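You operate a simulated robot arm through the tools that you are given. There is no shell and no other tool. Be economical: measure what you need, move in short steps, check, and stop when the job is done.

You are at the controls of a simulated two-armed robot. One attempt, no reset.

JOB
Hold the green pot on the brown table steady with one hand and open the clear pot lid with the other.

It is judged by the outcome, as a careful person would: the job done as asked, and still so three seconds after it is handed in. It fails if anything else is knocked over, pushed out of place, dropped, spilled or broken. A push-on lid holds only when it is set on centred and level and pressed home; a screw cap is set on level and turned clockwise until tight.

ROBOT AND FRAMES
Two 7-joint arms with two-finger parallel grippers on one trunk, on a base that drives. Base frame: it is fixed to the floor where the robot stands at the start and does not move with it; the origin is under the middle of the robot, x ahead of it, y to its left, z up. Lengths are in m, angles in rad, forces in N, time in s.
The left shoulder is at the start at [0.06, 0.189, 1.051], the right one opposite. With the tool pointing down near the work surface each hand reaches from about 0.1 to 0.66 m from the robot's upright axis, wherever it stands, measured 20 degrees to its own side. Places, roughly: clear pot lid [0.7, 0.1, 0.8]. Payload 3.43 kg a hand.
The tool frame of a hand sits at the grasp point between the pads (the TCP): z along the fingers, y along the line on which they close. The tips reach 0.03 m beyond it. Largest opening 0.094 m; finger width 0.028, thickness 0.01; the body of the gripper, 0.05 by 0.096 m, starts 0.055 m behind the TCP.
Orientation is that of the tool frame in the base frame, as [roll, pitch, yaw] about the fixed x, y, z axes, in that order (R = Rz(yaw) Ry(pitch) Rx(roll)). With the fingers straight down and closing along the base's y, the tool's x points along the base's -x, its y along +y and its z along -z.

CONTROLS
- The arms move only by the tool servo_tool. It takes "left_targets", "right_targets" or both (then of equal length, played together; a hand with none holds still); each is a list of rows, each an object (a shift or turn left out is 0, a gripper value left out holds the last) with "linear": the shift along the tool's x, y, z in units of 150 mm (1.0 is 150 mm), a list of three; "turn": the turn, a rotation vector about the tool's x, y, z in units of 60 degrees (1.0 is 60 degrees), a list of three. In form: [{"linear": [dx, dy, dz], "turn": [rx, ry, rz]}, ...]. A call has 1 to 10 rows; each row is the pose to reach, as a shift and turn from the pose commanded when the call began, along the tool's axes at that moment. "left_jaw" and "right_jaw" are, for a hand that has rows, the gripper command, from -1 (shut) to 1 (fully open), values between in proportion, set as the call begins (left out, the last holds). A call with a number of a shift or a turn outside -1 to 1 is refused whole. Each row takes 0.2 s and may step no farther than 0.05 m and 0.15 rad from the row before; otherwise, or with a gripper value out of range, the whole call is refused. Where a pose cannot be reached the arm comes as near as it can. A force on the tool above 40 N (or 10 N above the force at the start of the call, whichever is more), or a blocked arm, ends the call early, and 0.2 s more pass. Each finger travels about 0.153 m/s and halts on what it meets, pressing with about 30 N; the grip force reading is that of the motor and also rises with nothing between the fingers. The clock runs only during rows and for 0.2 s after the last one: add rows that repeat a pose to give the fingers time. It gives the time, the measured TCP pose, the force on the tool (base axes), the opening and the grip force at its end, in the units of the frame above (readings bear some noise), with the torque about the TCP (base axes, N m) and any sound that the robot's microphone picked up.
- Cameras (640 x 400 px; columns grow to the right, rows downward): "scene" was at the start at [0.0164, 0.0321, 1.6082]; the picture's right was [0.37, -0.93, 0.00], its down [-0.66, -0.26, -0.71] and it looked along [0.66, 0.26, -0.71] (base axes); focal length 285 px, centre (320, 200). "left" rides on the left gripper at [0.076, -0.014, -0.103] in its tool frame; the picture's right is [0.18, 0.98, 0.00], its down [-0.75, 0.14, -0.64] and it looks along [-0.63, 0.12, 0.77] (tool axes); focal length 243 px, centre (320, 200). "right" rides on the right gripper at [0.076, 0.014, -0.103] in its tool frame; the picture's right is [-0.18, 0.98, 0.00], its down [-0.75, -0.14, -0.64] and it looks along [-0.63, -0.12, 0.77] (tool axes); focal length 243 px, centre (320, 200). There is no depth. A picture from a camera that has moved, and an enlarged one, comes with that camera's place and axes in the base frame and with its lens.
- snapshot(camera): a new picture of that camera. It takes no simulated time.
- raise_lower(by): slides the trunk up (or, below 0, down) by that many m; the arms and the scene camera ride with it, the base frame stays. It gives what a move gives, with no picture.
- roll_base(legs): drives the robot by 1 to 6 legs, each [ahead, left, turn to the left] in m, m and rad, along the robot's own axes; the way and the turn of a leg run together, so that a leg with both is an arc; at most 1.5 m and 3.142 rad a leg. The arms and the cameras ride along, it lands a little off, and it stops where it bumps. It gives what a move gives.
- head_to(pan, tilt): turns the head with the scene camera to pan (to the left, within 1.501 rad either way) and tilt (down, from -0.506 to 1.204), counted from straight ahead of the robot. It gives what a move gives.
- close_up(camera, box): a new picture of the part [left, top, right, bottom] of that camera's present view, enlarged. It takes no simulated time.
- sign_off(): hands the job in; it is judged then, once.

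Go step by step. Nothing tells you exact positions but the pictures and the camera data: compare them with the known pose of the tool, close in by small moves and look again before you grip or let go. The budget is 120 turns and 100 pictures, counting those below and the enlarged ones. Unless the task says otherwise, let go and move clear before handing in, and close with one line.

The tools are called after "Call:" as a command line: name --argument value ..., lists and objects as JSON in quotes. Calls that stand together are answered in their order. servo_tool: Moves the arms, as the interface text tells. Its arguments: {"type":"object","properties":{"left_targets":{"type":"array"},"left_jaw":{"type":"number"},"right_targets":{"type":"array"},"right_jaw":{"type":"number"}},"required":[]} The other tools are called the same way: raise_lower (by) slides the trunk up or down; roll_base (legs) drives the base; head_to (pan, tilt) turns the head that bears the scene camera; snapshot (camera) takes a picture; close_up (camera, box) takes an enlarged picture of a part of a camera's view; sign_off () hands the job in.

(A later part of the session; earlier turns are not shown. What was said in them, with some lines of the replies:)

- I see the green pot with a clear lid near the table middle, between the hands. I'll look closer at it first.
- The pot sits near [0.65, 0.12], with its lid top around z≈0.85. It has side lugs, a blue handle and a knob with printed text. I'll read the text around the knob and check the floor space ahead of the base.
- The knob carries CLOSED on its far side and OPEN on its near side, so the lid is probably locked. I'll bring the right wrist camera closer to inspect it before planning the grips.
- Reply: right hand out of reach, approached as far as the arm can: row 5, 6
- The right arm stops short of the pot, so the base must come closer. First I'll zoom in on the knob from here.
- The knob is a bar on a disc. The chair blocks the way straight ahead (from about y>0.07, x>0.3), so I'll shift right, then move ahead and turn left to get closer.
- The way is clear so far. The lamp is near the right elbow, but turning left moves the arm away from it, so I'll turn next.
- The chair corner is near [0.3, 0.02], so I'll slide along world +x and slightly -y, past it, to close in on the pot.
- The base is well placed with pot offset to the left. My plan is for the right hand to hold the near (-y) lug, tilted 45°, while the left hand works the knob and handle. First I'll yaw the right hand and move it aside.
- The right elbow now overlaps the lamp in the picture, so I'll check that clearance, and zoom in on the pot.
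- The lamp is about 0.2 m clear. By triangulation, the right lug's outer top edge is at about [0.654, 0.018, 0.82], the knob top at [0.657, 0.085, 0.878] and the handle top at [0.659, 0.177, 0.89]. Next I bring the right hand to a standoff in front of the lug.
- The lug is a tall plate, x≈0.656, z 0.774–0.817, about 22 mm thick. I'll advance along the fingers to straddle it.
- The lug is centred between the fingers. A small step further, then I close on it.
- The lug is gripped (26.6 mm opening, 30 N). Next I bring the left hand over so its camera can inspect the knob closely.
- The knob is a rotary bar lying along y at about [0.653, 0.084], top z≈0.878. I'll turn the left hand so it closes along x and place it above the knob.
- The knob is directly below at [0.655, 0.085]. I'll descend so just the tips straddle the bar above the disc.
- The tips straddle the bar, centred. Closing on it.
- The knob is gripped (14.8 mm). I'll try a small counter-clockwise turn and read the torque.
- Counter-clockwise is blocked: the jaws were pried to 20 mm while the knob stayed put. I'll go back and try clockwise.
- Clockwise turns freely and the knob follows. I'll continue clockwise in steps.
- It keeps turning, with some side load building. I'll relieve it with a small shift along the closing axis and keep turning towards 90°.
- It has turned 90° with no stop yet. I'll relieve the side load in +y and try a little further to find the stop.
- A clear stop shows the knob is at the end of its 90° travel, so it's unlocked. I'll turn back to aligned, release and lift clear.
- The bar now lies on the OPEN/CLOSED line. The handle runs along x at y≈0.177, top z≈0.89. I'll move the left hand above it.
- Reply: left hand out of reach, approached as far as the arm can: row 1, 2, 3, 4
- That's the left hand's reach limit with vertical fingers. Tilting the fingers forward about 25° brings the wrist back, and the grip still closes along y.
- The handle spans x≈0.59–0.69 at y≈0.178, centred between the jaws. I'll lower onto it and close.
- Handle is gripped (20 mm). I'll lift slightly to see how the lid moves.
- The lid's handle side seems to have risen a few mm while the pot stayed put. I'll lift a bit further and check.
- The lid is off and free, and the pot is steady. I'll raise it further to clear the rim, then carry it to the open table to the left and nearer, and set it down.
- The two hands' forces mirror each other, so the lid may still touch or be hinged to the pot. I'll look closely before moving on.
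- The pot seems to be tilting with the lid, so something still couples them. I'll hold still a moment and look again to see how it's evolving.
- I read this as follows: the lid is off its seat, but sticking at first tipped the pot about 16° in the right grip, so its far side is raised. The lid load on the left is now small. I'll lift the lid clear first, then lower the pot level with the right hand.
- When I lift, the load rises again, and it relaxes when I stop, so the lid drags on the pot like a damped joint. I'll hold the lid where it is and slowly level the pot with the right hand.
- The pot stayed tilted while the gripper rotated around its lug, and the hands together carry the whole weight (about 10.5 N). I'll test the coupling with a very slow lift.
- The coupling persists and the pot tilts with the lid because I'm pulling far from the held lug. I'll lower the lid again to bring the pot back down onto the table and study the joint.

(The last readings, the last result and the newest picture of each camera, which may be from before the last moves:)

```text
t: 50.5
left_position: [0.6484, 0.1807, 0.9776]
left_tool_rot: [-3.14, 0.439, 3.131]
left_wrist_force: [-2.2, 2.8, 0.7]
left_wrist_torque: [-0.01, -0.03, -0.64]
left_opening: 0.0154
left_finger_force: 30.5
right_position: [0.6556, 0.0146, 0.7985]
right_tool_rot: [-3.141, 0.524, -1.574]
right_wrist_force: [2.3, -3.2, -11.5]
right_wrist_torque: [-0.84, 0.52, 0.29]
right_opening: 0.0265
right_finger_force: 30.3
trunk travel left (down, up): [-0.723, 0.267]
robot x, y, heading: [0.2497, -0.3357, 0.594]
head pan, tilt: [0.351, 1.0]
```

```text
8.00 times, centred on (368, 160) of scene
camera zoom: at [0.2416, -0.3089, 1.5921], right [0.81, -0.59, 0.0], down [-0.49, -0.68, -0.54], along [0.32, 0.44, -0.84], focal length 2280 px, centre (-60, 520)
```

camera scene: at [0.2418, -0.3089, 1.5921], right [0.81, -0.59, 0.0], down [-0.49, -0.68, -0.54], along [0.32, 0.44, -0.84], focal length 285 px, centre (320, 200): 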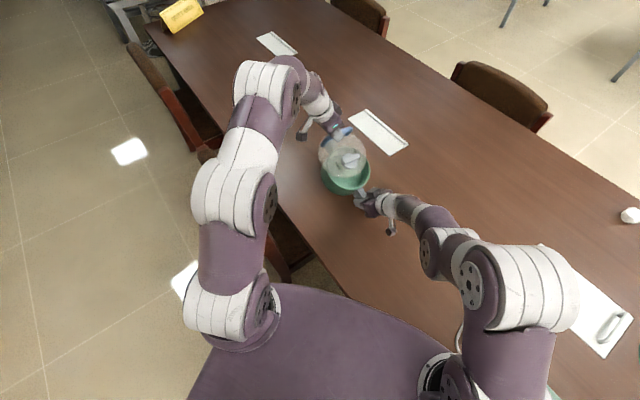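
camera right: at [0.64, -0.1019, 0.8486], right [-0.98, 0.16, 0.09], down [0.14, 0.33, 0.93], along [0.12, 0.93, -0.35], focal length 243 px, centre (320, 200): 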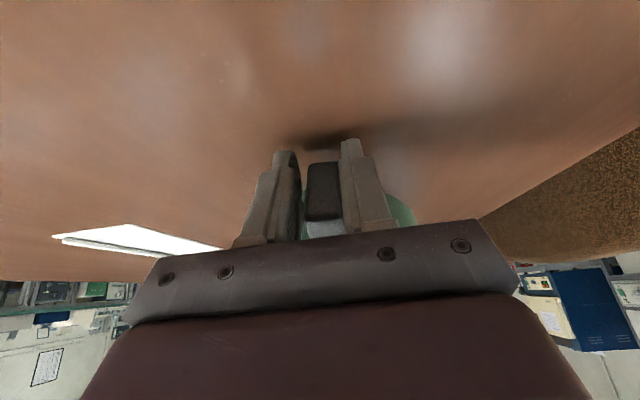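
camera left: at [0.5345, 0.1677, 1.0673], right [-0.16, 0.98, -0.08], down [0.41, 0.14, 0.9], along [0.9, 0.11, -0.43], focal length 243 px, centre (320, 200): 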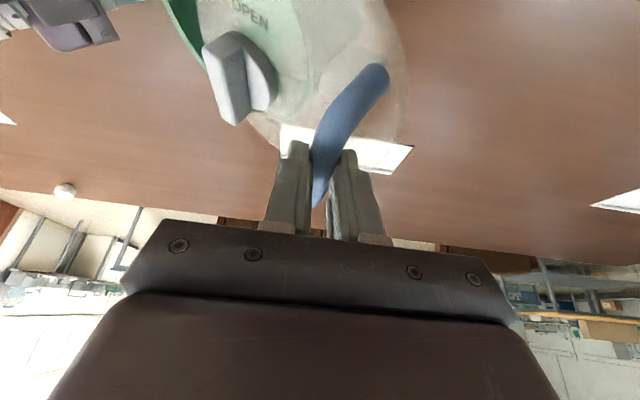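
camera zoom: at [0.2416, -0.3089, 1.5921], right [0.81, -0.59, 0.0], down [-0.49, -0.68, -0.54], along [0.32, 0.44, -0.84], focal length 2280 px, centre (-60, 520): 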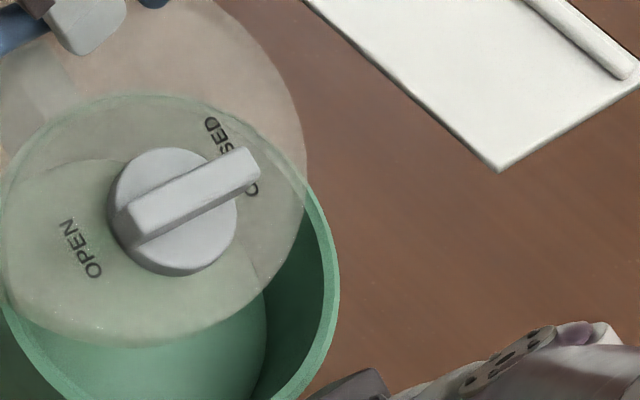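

The triangulated labels show the lid isn't lifting at all. It has slid about 5 cm along the pot's rim towards +y, so this is a sliding lid, opened by pulling the handle sideways. I'll bring the handle down along an arc so the pot sits level again.

Call:
servo_tool --left_targets '[{"linear": [0.028, 0.05, 0.06]}, {"linear": [0.057, 0.1, 0.12]}, {"linear": [0.085, 0.15, 0.18]}, {"linear": [0.114, 0.2, 0.241]}, {"linear": [0.14, 0.23, 0.3]}, {"linear": [0.17, 0.26, 0.36]}, {"linear": [0.195, 0.28, 0.42]}, {"linear": [0.22, 0.3, 0.47]}, {"linear": [0.24, 0.315, 0.51]}, {"linear": [0.24, 0.315, 0.51]}]'

Call:
close_up --camera "scene" --box '[310, 105, 400, 205]'

Call:
snapshot --camera "right"

```text
t: 52.7
left_position: [0.6491, 0.2259, 0.8987]
left_tool_rot: [3.136, 0.448, 3.127]
left_wrist_force: [-8.5, -1.8, 36.3]
left_wrist_torque: [0.01, 0.11, -0.97]
left_opening: 0.0165
left_finger_force: 29.9
right_position: [0.6537, 0.0147, 0.8024]
right_tool_rot: [-3.134, 0.529, -1.57]
right_wrist_force: [8.4, 23.1, 4.8]
right_wrist_torque: [0.3, -0.3, -0.24]
right_opening: 0.0265
right_finger_force: 29.9
trunk travel left (down, up): [-0.723, 0.267]
robot x, y, heading: [0.2501, -0.3306, 0.601]
head pan, tilt: [0.351, 1.0]
```

```text
4.00 times, centred on (355, 155) of scene
camera zoom: at [0.236, -0.3117, 1.5925], right [0.81, -0.59, 0.0], down [-0.49, -0.68, -0.54], along [0.32, 0.44, -0.84], focal length 1140 px, centre (180, 380)
```

zoom: 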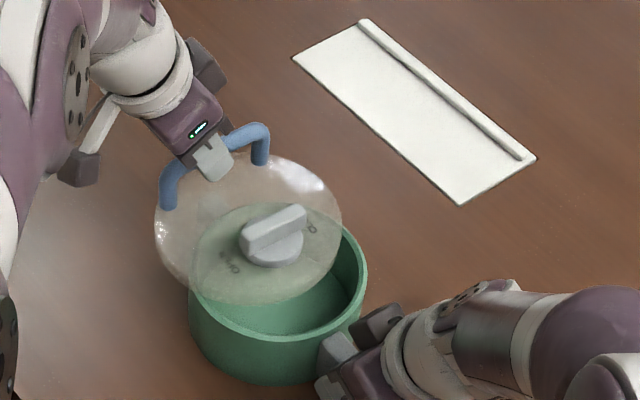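

```text
29 pictures are left
camera right: at [0.6376, -0.102, 0.8518], right [-0.98, 0.16, 0.09], down [0.14, 0.33, 0.94], along [0.12, 0.93, -0.34], focal length 243 px, centre (320, 200)
```

right: 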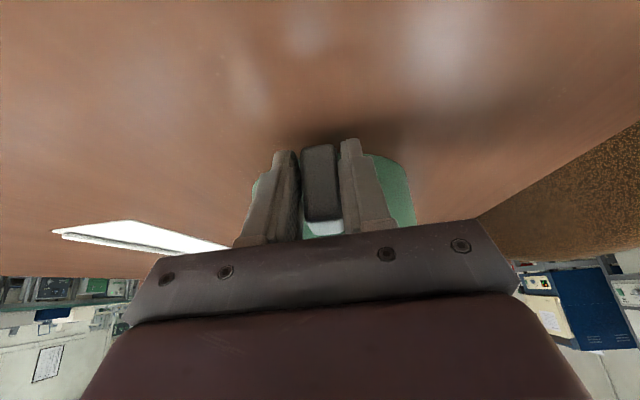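

Confirmed: the pot is level on the table and the lid has slid half open. I'm pressing down too hard, so I'll relieve that and pull gently towards +y.

Call:
servo_tool --left_targets '[{"linear": [-0.01, 0, -0.021]}, {"linear": [-0.013, 0, -0.028]}, {"linear": [-0.013, 0, -0.028]}]'

Call:
servo_tool --left_targets '[{"linear": [0, 0.03, 0]}, {"linear": [0, 0.06, 0]}, {"linear": [0, 0.09, 0]}, {"linear": [0, 0.12, 0]}, {"linear": [0, 0.12, 0]}]'

Call:
close_up --camera "scene" --box '[310, 105, 400, 205]'

```text
t: 53.5
left_position: [0.646, 0.2237, 0.8997]
left_tool_rot: [-3.139, 0.439, 3.129]
left_wrist_force: [-3.2, 1.0, 5.4]
left_wrist_torque: [-0.05, -0.29, -0.94]
left_opening: 0.0159
left_finger_force: 30.0
right_position: [0.6538, 0.0129, 0.802]
right_tool_rot: [-3.136, 0.527, -1.571]
right_wrist_force: [6.1, 4.6, 29.9]
right_wrist_torque: [0.16, -0.2, -0.2]
right_opening: 0.0265
right_finger_force: 30.0
trunk travel left (down, up): [-0.723, 0.267]
robot x, y, heading: [0.2511, -0.338, 0.593]
head pan, tilt: [0.351, 1.0]
```

```text
t: 54.7
left_position: [0.6472, 0.2428, 0.8999]
left_tool_rot: [3.141, 0.44, 3.13]
left_wrist_force: [-6.1, -4.8, -6.8]
left_wrist_torque: [0.06, 0.88, -1.01]
left_opening: 0.0163
left_finger_force: 29.7
right_position: [0.6542, 0.012, 0.8]
right_tool_rot: [-3.14, 0.524, -1.571]
right_wrist_force: [3.6, 1.9, 24.8]
right_wrist_torque: [0.63, -0.29, -0.23]
right_opening: 0.0262
right_finger_force: 29.6
trunk travel left (down, up): [-0.723, 0.267]
robot x, y, heading: [0.2457, -0.3334, 0.591]
head pan, tilt: [0.351, 1.0]
```

```text
4.00 times, centred on (355, 155) of scene
camera zoom: at [0.2385, -0.3123, 1.5921], right [0.81, -0.59, 0.0], down [-0.49, -0.68, -0.54], along [0.32, 0.44, -0.84], focal length 1140 px, centre (180, 380)
```

zoom: 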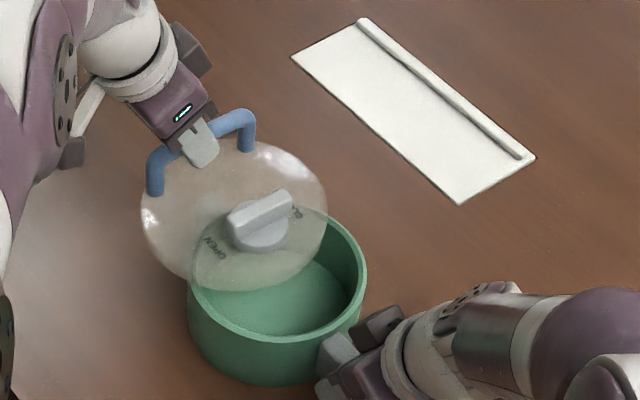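

It slides easily now, with the pot still. I'll continue pulling towards +y until it stops.

Call:
servo_tool --left_targets '[{"linear": [0.003, 0.04, 0.006]}, {"linear": [0.003, 0.08, 0.006]}, {"linear": [0.003, 0.12, 0.006]}, {"linear": [0.003, 0.16, 0.006]}, {"linear": [0.003, 0.2, 0.006]}, {"linear": [0.003, 0.24, 0.006]}, {"linear": [0.003, 0.28, 0.006]}, {"linear": [0.003, 0.28, 0.006]}]'

Call:
close_up --camera "scene" --box '[310, 105, 400, 205]'

```text
t: 56.5
left_position: [0.6486, 0.2852, 0.8992]
left_tool_rot: [3.137, 0.443, 3.13]
left_wrist_force: [-0.8, -1.3, -1.6]
left_wrist_torque: [-0.04, 0.11, -0.86]
left_opening: 0.0162
left_finger_force: 29.6
right_position: [0.6544, 0.0135, 0.8002]
right_tool_rot: [-3.14, 0.528, -1.57]
right_wrist_force: [-0.3, 1.2, 18.6]
right_wrist_torque: [0.42, -0.22, 0.04]
right_opening: 0.0263
right_finger_force: 29.6
trunk travel left (down, up): [-0.723, 0.267]
robot x, y, heading: [0.2456, -0.3388, 0.594]
head pan, tilt: [0.351, 1.0]
```

```text
4.00 times, centred on (355, 155) of scene
camera zoom: at [0.2388, -0.3118, 1.5922], right [0.81, -0.59, 0.0], down [-0.49, -0.68, -0.54], along [0.32, 0.44, -0.84], focal length 1140 px, centre (180, 380)
```

zoom: 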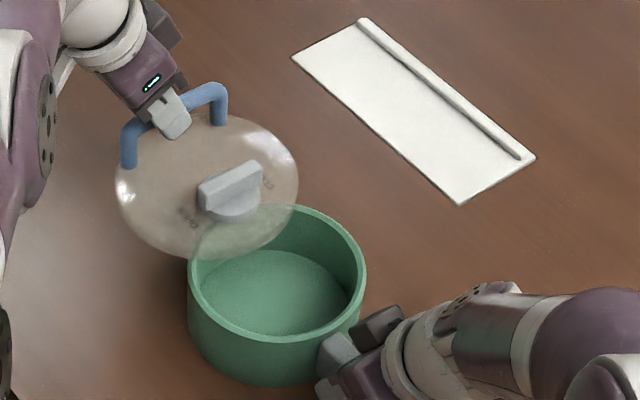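

The lid is about 11 cm out. I'll pull further to find the end of travel.

Call:
servo_tool --left_targets '[{"linear": [0, 0.03, 0]}, {"linear": [0, 0.06, 0]}, {"linear": [0, 0.09, 0]}, {"linear": [0, 0.12, 0]}, {"linear": [0, 0.15, 0]}, {"linear": [0, 0.18, 0]}, {"linear": [0, 0.21, 0]}, {"linear": [0, 0.21, 0]}]'

Call:
close_up --camera "scene" --box '[300, 105, 400, 205]'

```text
t: 58.3
left_position: [0.6486, 0.306, 0.8984]
left_tool_rot: [-3.137, 0.438, 3.129]
left_wrist_force: [-3.2, -29.6, -3.4]
left_wrist_torque: [-0.41, -0.06, -1.11]
left_opening: 0.0156
left_finger_force: 29.3
left hand out of reach, approached as far as the arm can: row 6, 7, 8
right_position: [0.6544, 0.0141, 0.8008]
right_tool_rot: [-3.137, 0.528, -1.569]
right_wrist_force: [1.6, 23.4, 8.9]
right_wrist_torque: [-0.32, -0.09, -0.02]
right_opening: 0.0262
right_finger_force: 30.4
trunk travel left (down, up): [-0.723, 0.267]
robot x, y, heading: [0.252, -0.3346, 0.594]
head pan, tilt: [0.351, 1.0]
```

```text
4.00 times, centred on (350, 155) of scene
camera zoom: at [0.2397, -0.3123, 1.5922], right [0.81, -0.59, 0.0], down [-0.49, -0.68, -0.54], along [0.32, 0.44, -0.84], focal length 1140 px, centre (200, 380)
```

zoom: 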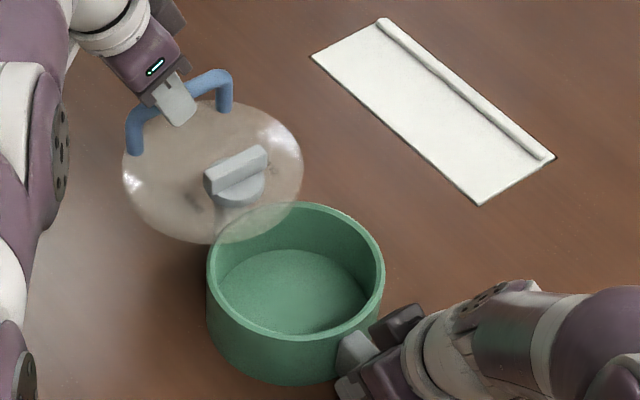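

The end stop is reached, with 30 N of pull mirrored in the holding hand. The lid is fully slid open. I'll ease off the pull, then release the handle and back away.

Call:
servo_tool --left_targets '[{"linear": [0, -0.02, 0]}, {"linear": [0, -0.04, 0]}, {"linear": [0, -0.04, 0]}]'

Call:
servo_tool --left_targets '[{}, {}, {}]' --left_jaw 0.3

Call:
close_up --camera "scene" --box '[300, 105, 400, 205]'

Call:
snapshot --camera "left"

```text
t: 59.1
left_position: [0.6488, 0.3042, 0.901]
left_tool_rot: [3.138, 0.442, 3.13]
left_wrist_force: [-5.0, 3.6, -2.1]
left_wrist_torque: [0.23, 0.78, -1.01]
left_opening: 0.0161
left_finger_force: 29.6
right_position: [0.6547, 0.0136, 0.7989]
right_tool_rot: [-3.139, 0.524, -1.573]
right_wrist_force: [8.4, -1.7, 16.6]
right_wrist_torque: [0.62, -0.16, -0.38]
right_opening: 0.0265
right_finger_force: 29.9
trunk travel left (down, up): [-0.723, 0.267]
robot x, y, heading: [0.2492, -0.3376, 0.595]
head pan, tilt: [0.351, 1.0]
```

```text
t: 59.9
left_position: [0.649, 0.3023, 0.8988]
left_tool_rot: [3.141, 0.44, 3.132]
left_wrist_force: [-0.4, 0.6, -0.5]
left_wrist_torque: [0.04, 0.01, 0.0]
left_opening: 0.0611
left_finger_force: 0.1
right_position: [0.6543, 0.0122, 0.7985]
right_tool_rot: [-3.141, 0.523, -1.571]
right_wrist_force: [7.2, -0.9, 14.1]
right_wrist_torque: [-0.57, -0.09, -0.24]
right_opening: 0.0262
right_finger_force: 30.4
trunk travel left (down, up): [-0.723, 0.267]
robot x, y, heading: [0.2487, -0.3342, 0.594]
head pan, tilt: [0.351, 1.0]
```

```text
4.00 times, centred on (350, 155) of scene
camera zoom: at [0.2403, -0.3114, 1.5922], right [0.81, -0.59, 0.0], down [-0.49, -0.68, -0.54], along [0.32, 0.44, -0.84], focal length 1140 px, centre (200, 380)
```

zoom: 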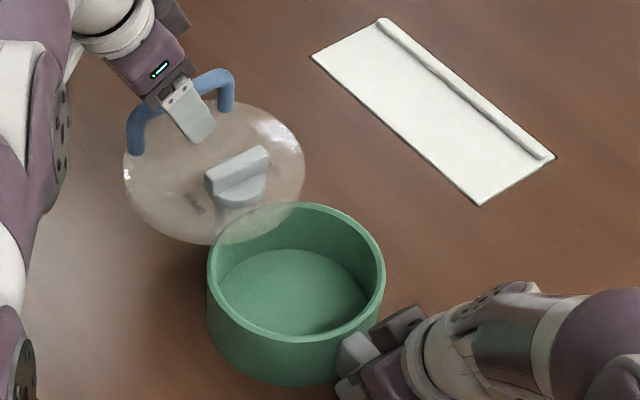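

```text
24 pictures are left
camera left: at [0.5363, 0.2893, 0.9599], right [-0.16, 0.98, -0.08], down [0.41, 0.14, 0.9], along [0.9, 0.11, -0.42], focal length 243 px, centre (320, 200)
```

left: 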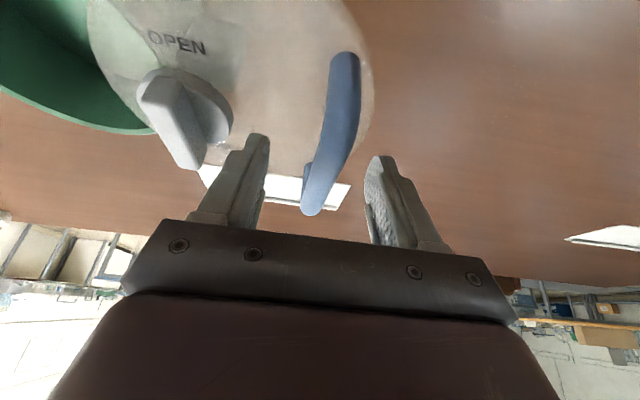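

The lid stays put with the left jaws open. Backing the left hand up and away along its fingers.

Call:
servo_tool --left_targets '[{"linear": [0, 0, -0.15]}, {"linear": [0, 0, -0.3]}, {"linear": [0, 0, -0.5]}, {"linear": [-0.1, 0, -0.75]}, {"linear": [-0.2, 0, -1.0]}]'

Call:
servo_tool --right_targets '[{}, {}, {}]' --right_jaw 0.2

Call:
snapshot --camera "right"

Call:
close_up --camera "scene" --box '[290, 105, 420, 215]'

```text
t: 61.1
left_position: [0.6044, 0.2932, 1.0395]
left_tool_rot: [3.139, 0.44, 3.13]
left_wrist_force: [-0.2, 0.8, -0.5]
left_wrist_torque: [0.0, 0.0, -0.02]
left_opening: 0.061
left_finger_force: 0.0
left hand out of reach, approached as far as the arm can: row 5
right_position: [0.6544, 0.013, 0.7986]
right_tool_rot: [-3.141, 0.524, -1.57]
right_wrist_force: [3.3, -4.1, 13.5]
right_wrist_torque: [-0.24, -0.25, -0.31]
right_opening: 0.0262
right_finger_force: 30.2
trunk travel left (down, up): [-0.723, 0.267]
robot x, y, heading: [0.244, -0.337, 0.595]
head pan, tilt: [0.351, 1.0]
```

```text
t: 61.9
left_position: [0.6054, 0.2942, 1.0392]
left_tool_rot: [3.14, 0.44, 3.132]
left_wrist_force: [-0.2, -0.7, 1.2]
left_wrist_torque: [-0.02, -0.01, 0.01]
left_opening: 0.0609
left_finger_force: 0.1
right_position: [0.6539, 0.0132, 0.7984]
right_tool_rot: [3.141, 0.524, -1.573]
right_wrist_force: [0.4, 0.3, -0.6]
right_wrist_torque: [0.01, 0.01, 0.01]
right_opening: 0.0563
right_finger_force: 0.1
trunk travel left (down, up): [-0.723, 0.267]
robot x, y, heading: [0.2489, -0.3343, 0.592]
head pan, tilt: [0.351, 1.0]
```

```text
23 pictures are left
camera right: at [0.6393, -0.1026, 0.8486], right [-0.98, 0.16, 0.09], down [0.14, 0.33, 0.93], along [0.12, 0.93, -0.35], focal length 243 px, centre (320, 200)
```

right: 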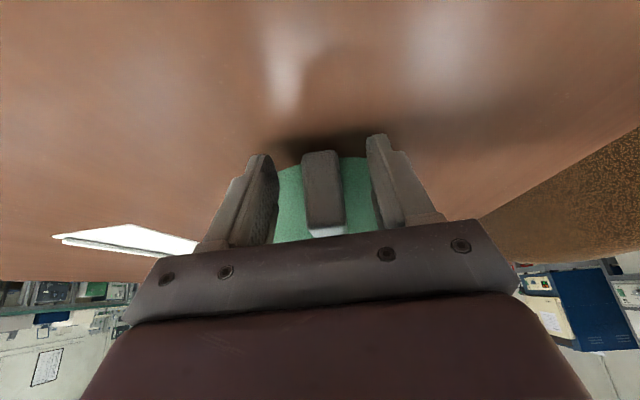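

```text
3.64 times, centred on (355, 160) of scene
camera zoom: at [0.2407, -0.3097, 1.5921], right [0.81, -0.59, 0.0], down [-0.49, -0.68, -0.54], along [0.32, 0.44, -0.84], focal length 1037 px, centre (193, 346)
```

zoom: 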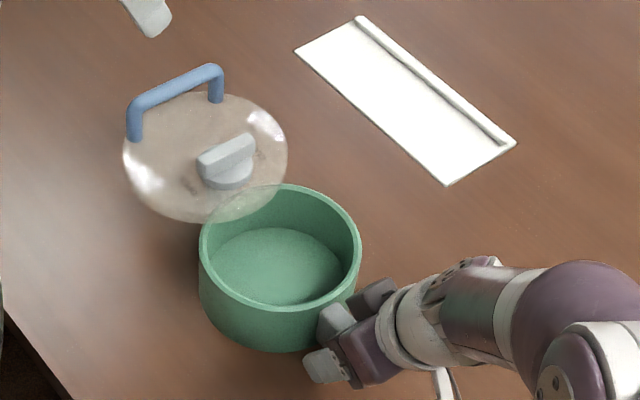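

Both hands are open, and the pot stands level with the lid fully slid open. Now I back the right hand out.

Call:
servo_tool --right_targets '[{"linear": [0.03, 0, -0.1]}, {"linear": [0.08, 0, -0.25]}, {"linear": [0.13, 0, -0.45]}, {"linear": [0.2, 0, -0.7]}, {"linear": [0.2, 0, -0.7]}]'

Call:
snapshot --camera "scene"

Call:
close_up --camera "scene" --box '[290, 105, 420, 215]'

```text
t: 63.1
left_position: [0.606, 0.2941, 1.0384]
left_tool_rot: [-3.141, 0.439, 3.133]
left_wrist_force: [0.8, -0.6, 0.3]
left_wrist_torque: [0.02, -0.02, 0.02]
left_opening: 0.061
left_finger_force: 0.1
right_position: [0.6569, -0.0655, 0.8739]
right_tool_rot: [3.142, 0.524, -1.574]
right_wrist_force: [0.3, 0.3, 0.3]
right_wrist_torque: [0.02, -0.01, 0.01]
right_opening: 0.0564
right_finger_force: 0.1
trunk travel left (down, up): [-0.723, 0.267]
robot x, y, heading: [0.2479, -0.3337, 0.598]
head pan, tilt: [0.351, 1.0]
```

```text
21 pictures are left
camera scene: at [0.2412, -0.3089, 1.5921], right [0.81, -0.59, 0.0], down [-0.49, -0.68, -0.54], along [0.32, 0.44, -0.84], focal length 285 px, centre (320, 200)
```

scene: 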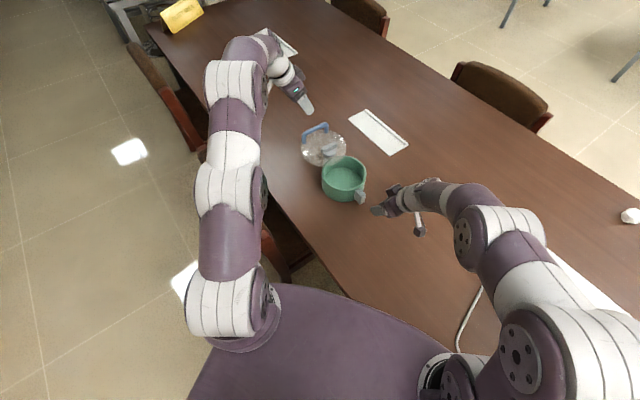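

```text
3.64 times, centred on (355, 160) of scene
camera zoom: at [0.2412, -0.3089, 1.5921], right [0.81, -0.59, 0.0], down [-0.49, -0.68, -0.54], along [0.32, 0.44, -0.84], focal length 1037 px, centre (193, 346)
```

zoom: 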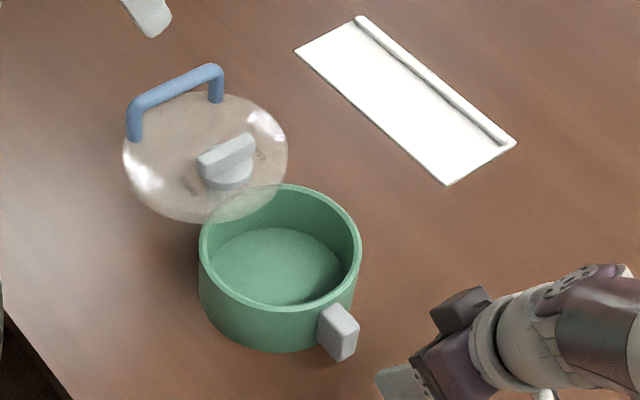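

The pot stands level at its place, the lid is slid fully open and stays there, and both hands are clear. I'm handing in.

Call:
sign_off

```text
The job is handed in.
```

The lid is unlocked and slid fully open, and the green pot stands level on the table with both hands clear. I first tried lifting the lid by its handle, which tipped the pot clear of the table; I set it back down level, and nothing else was touched.
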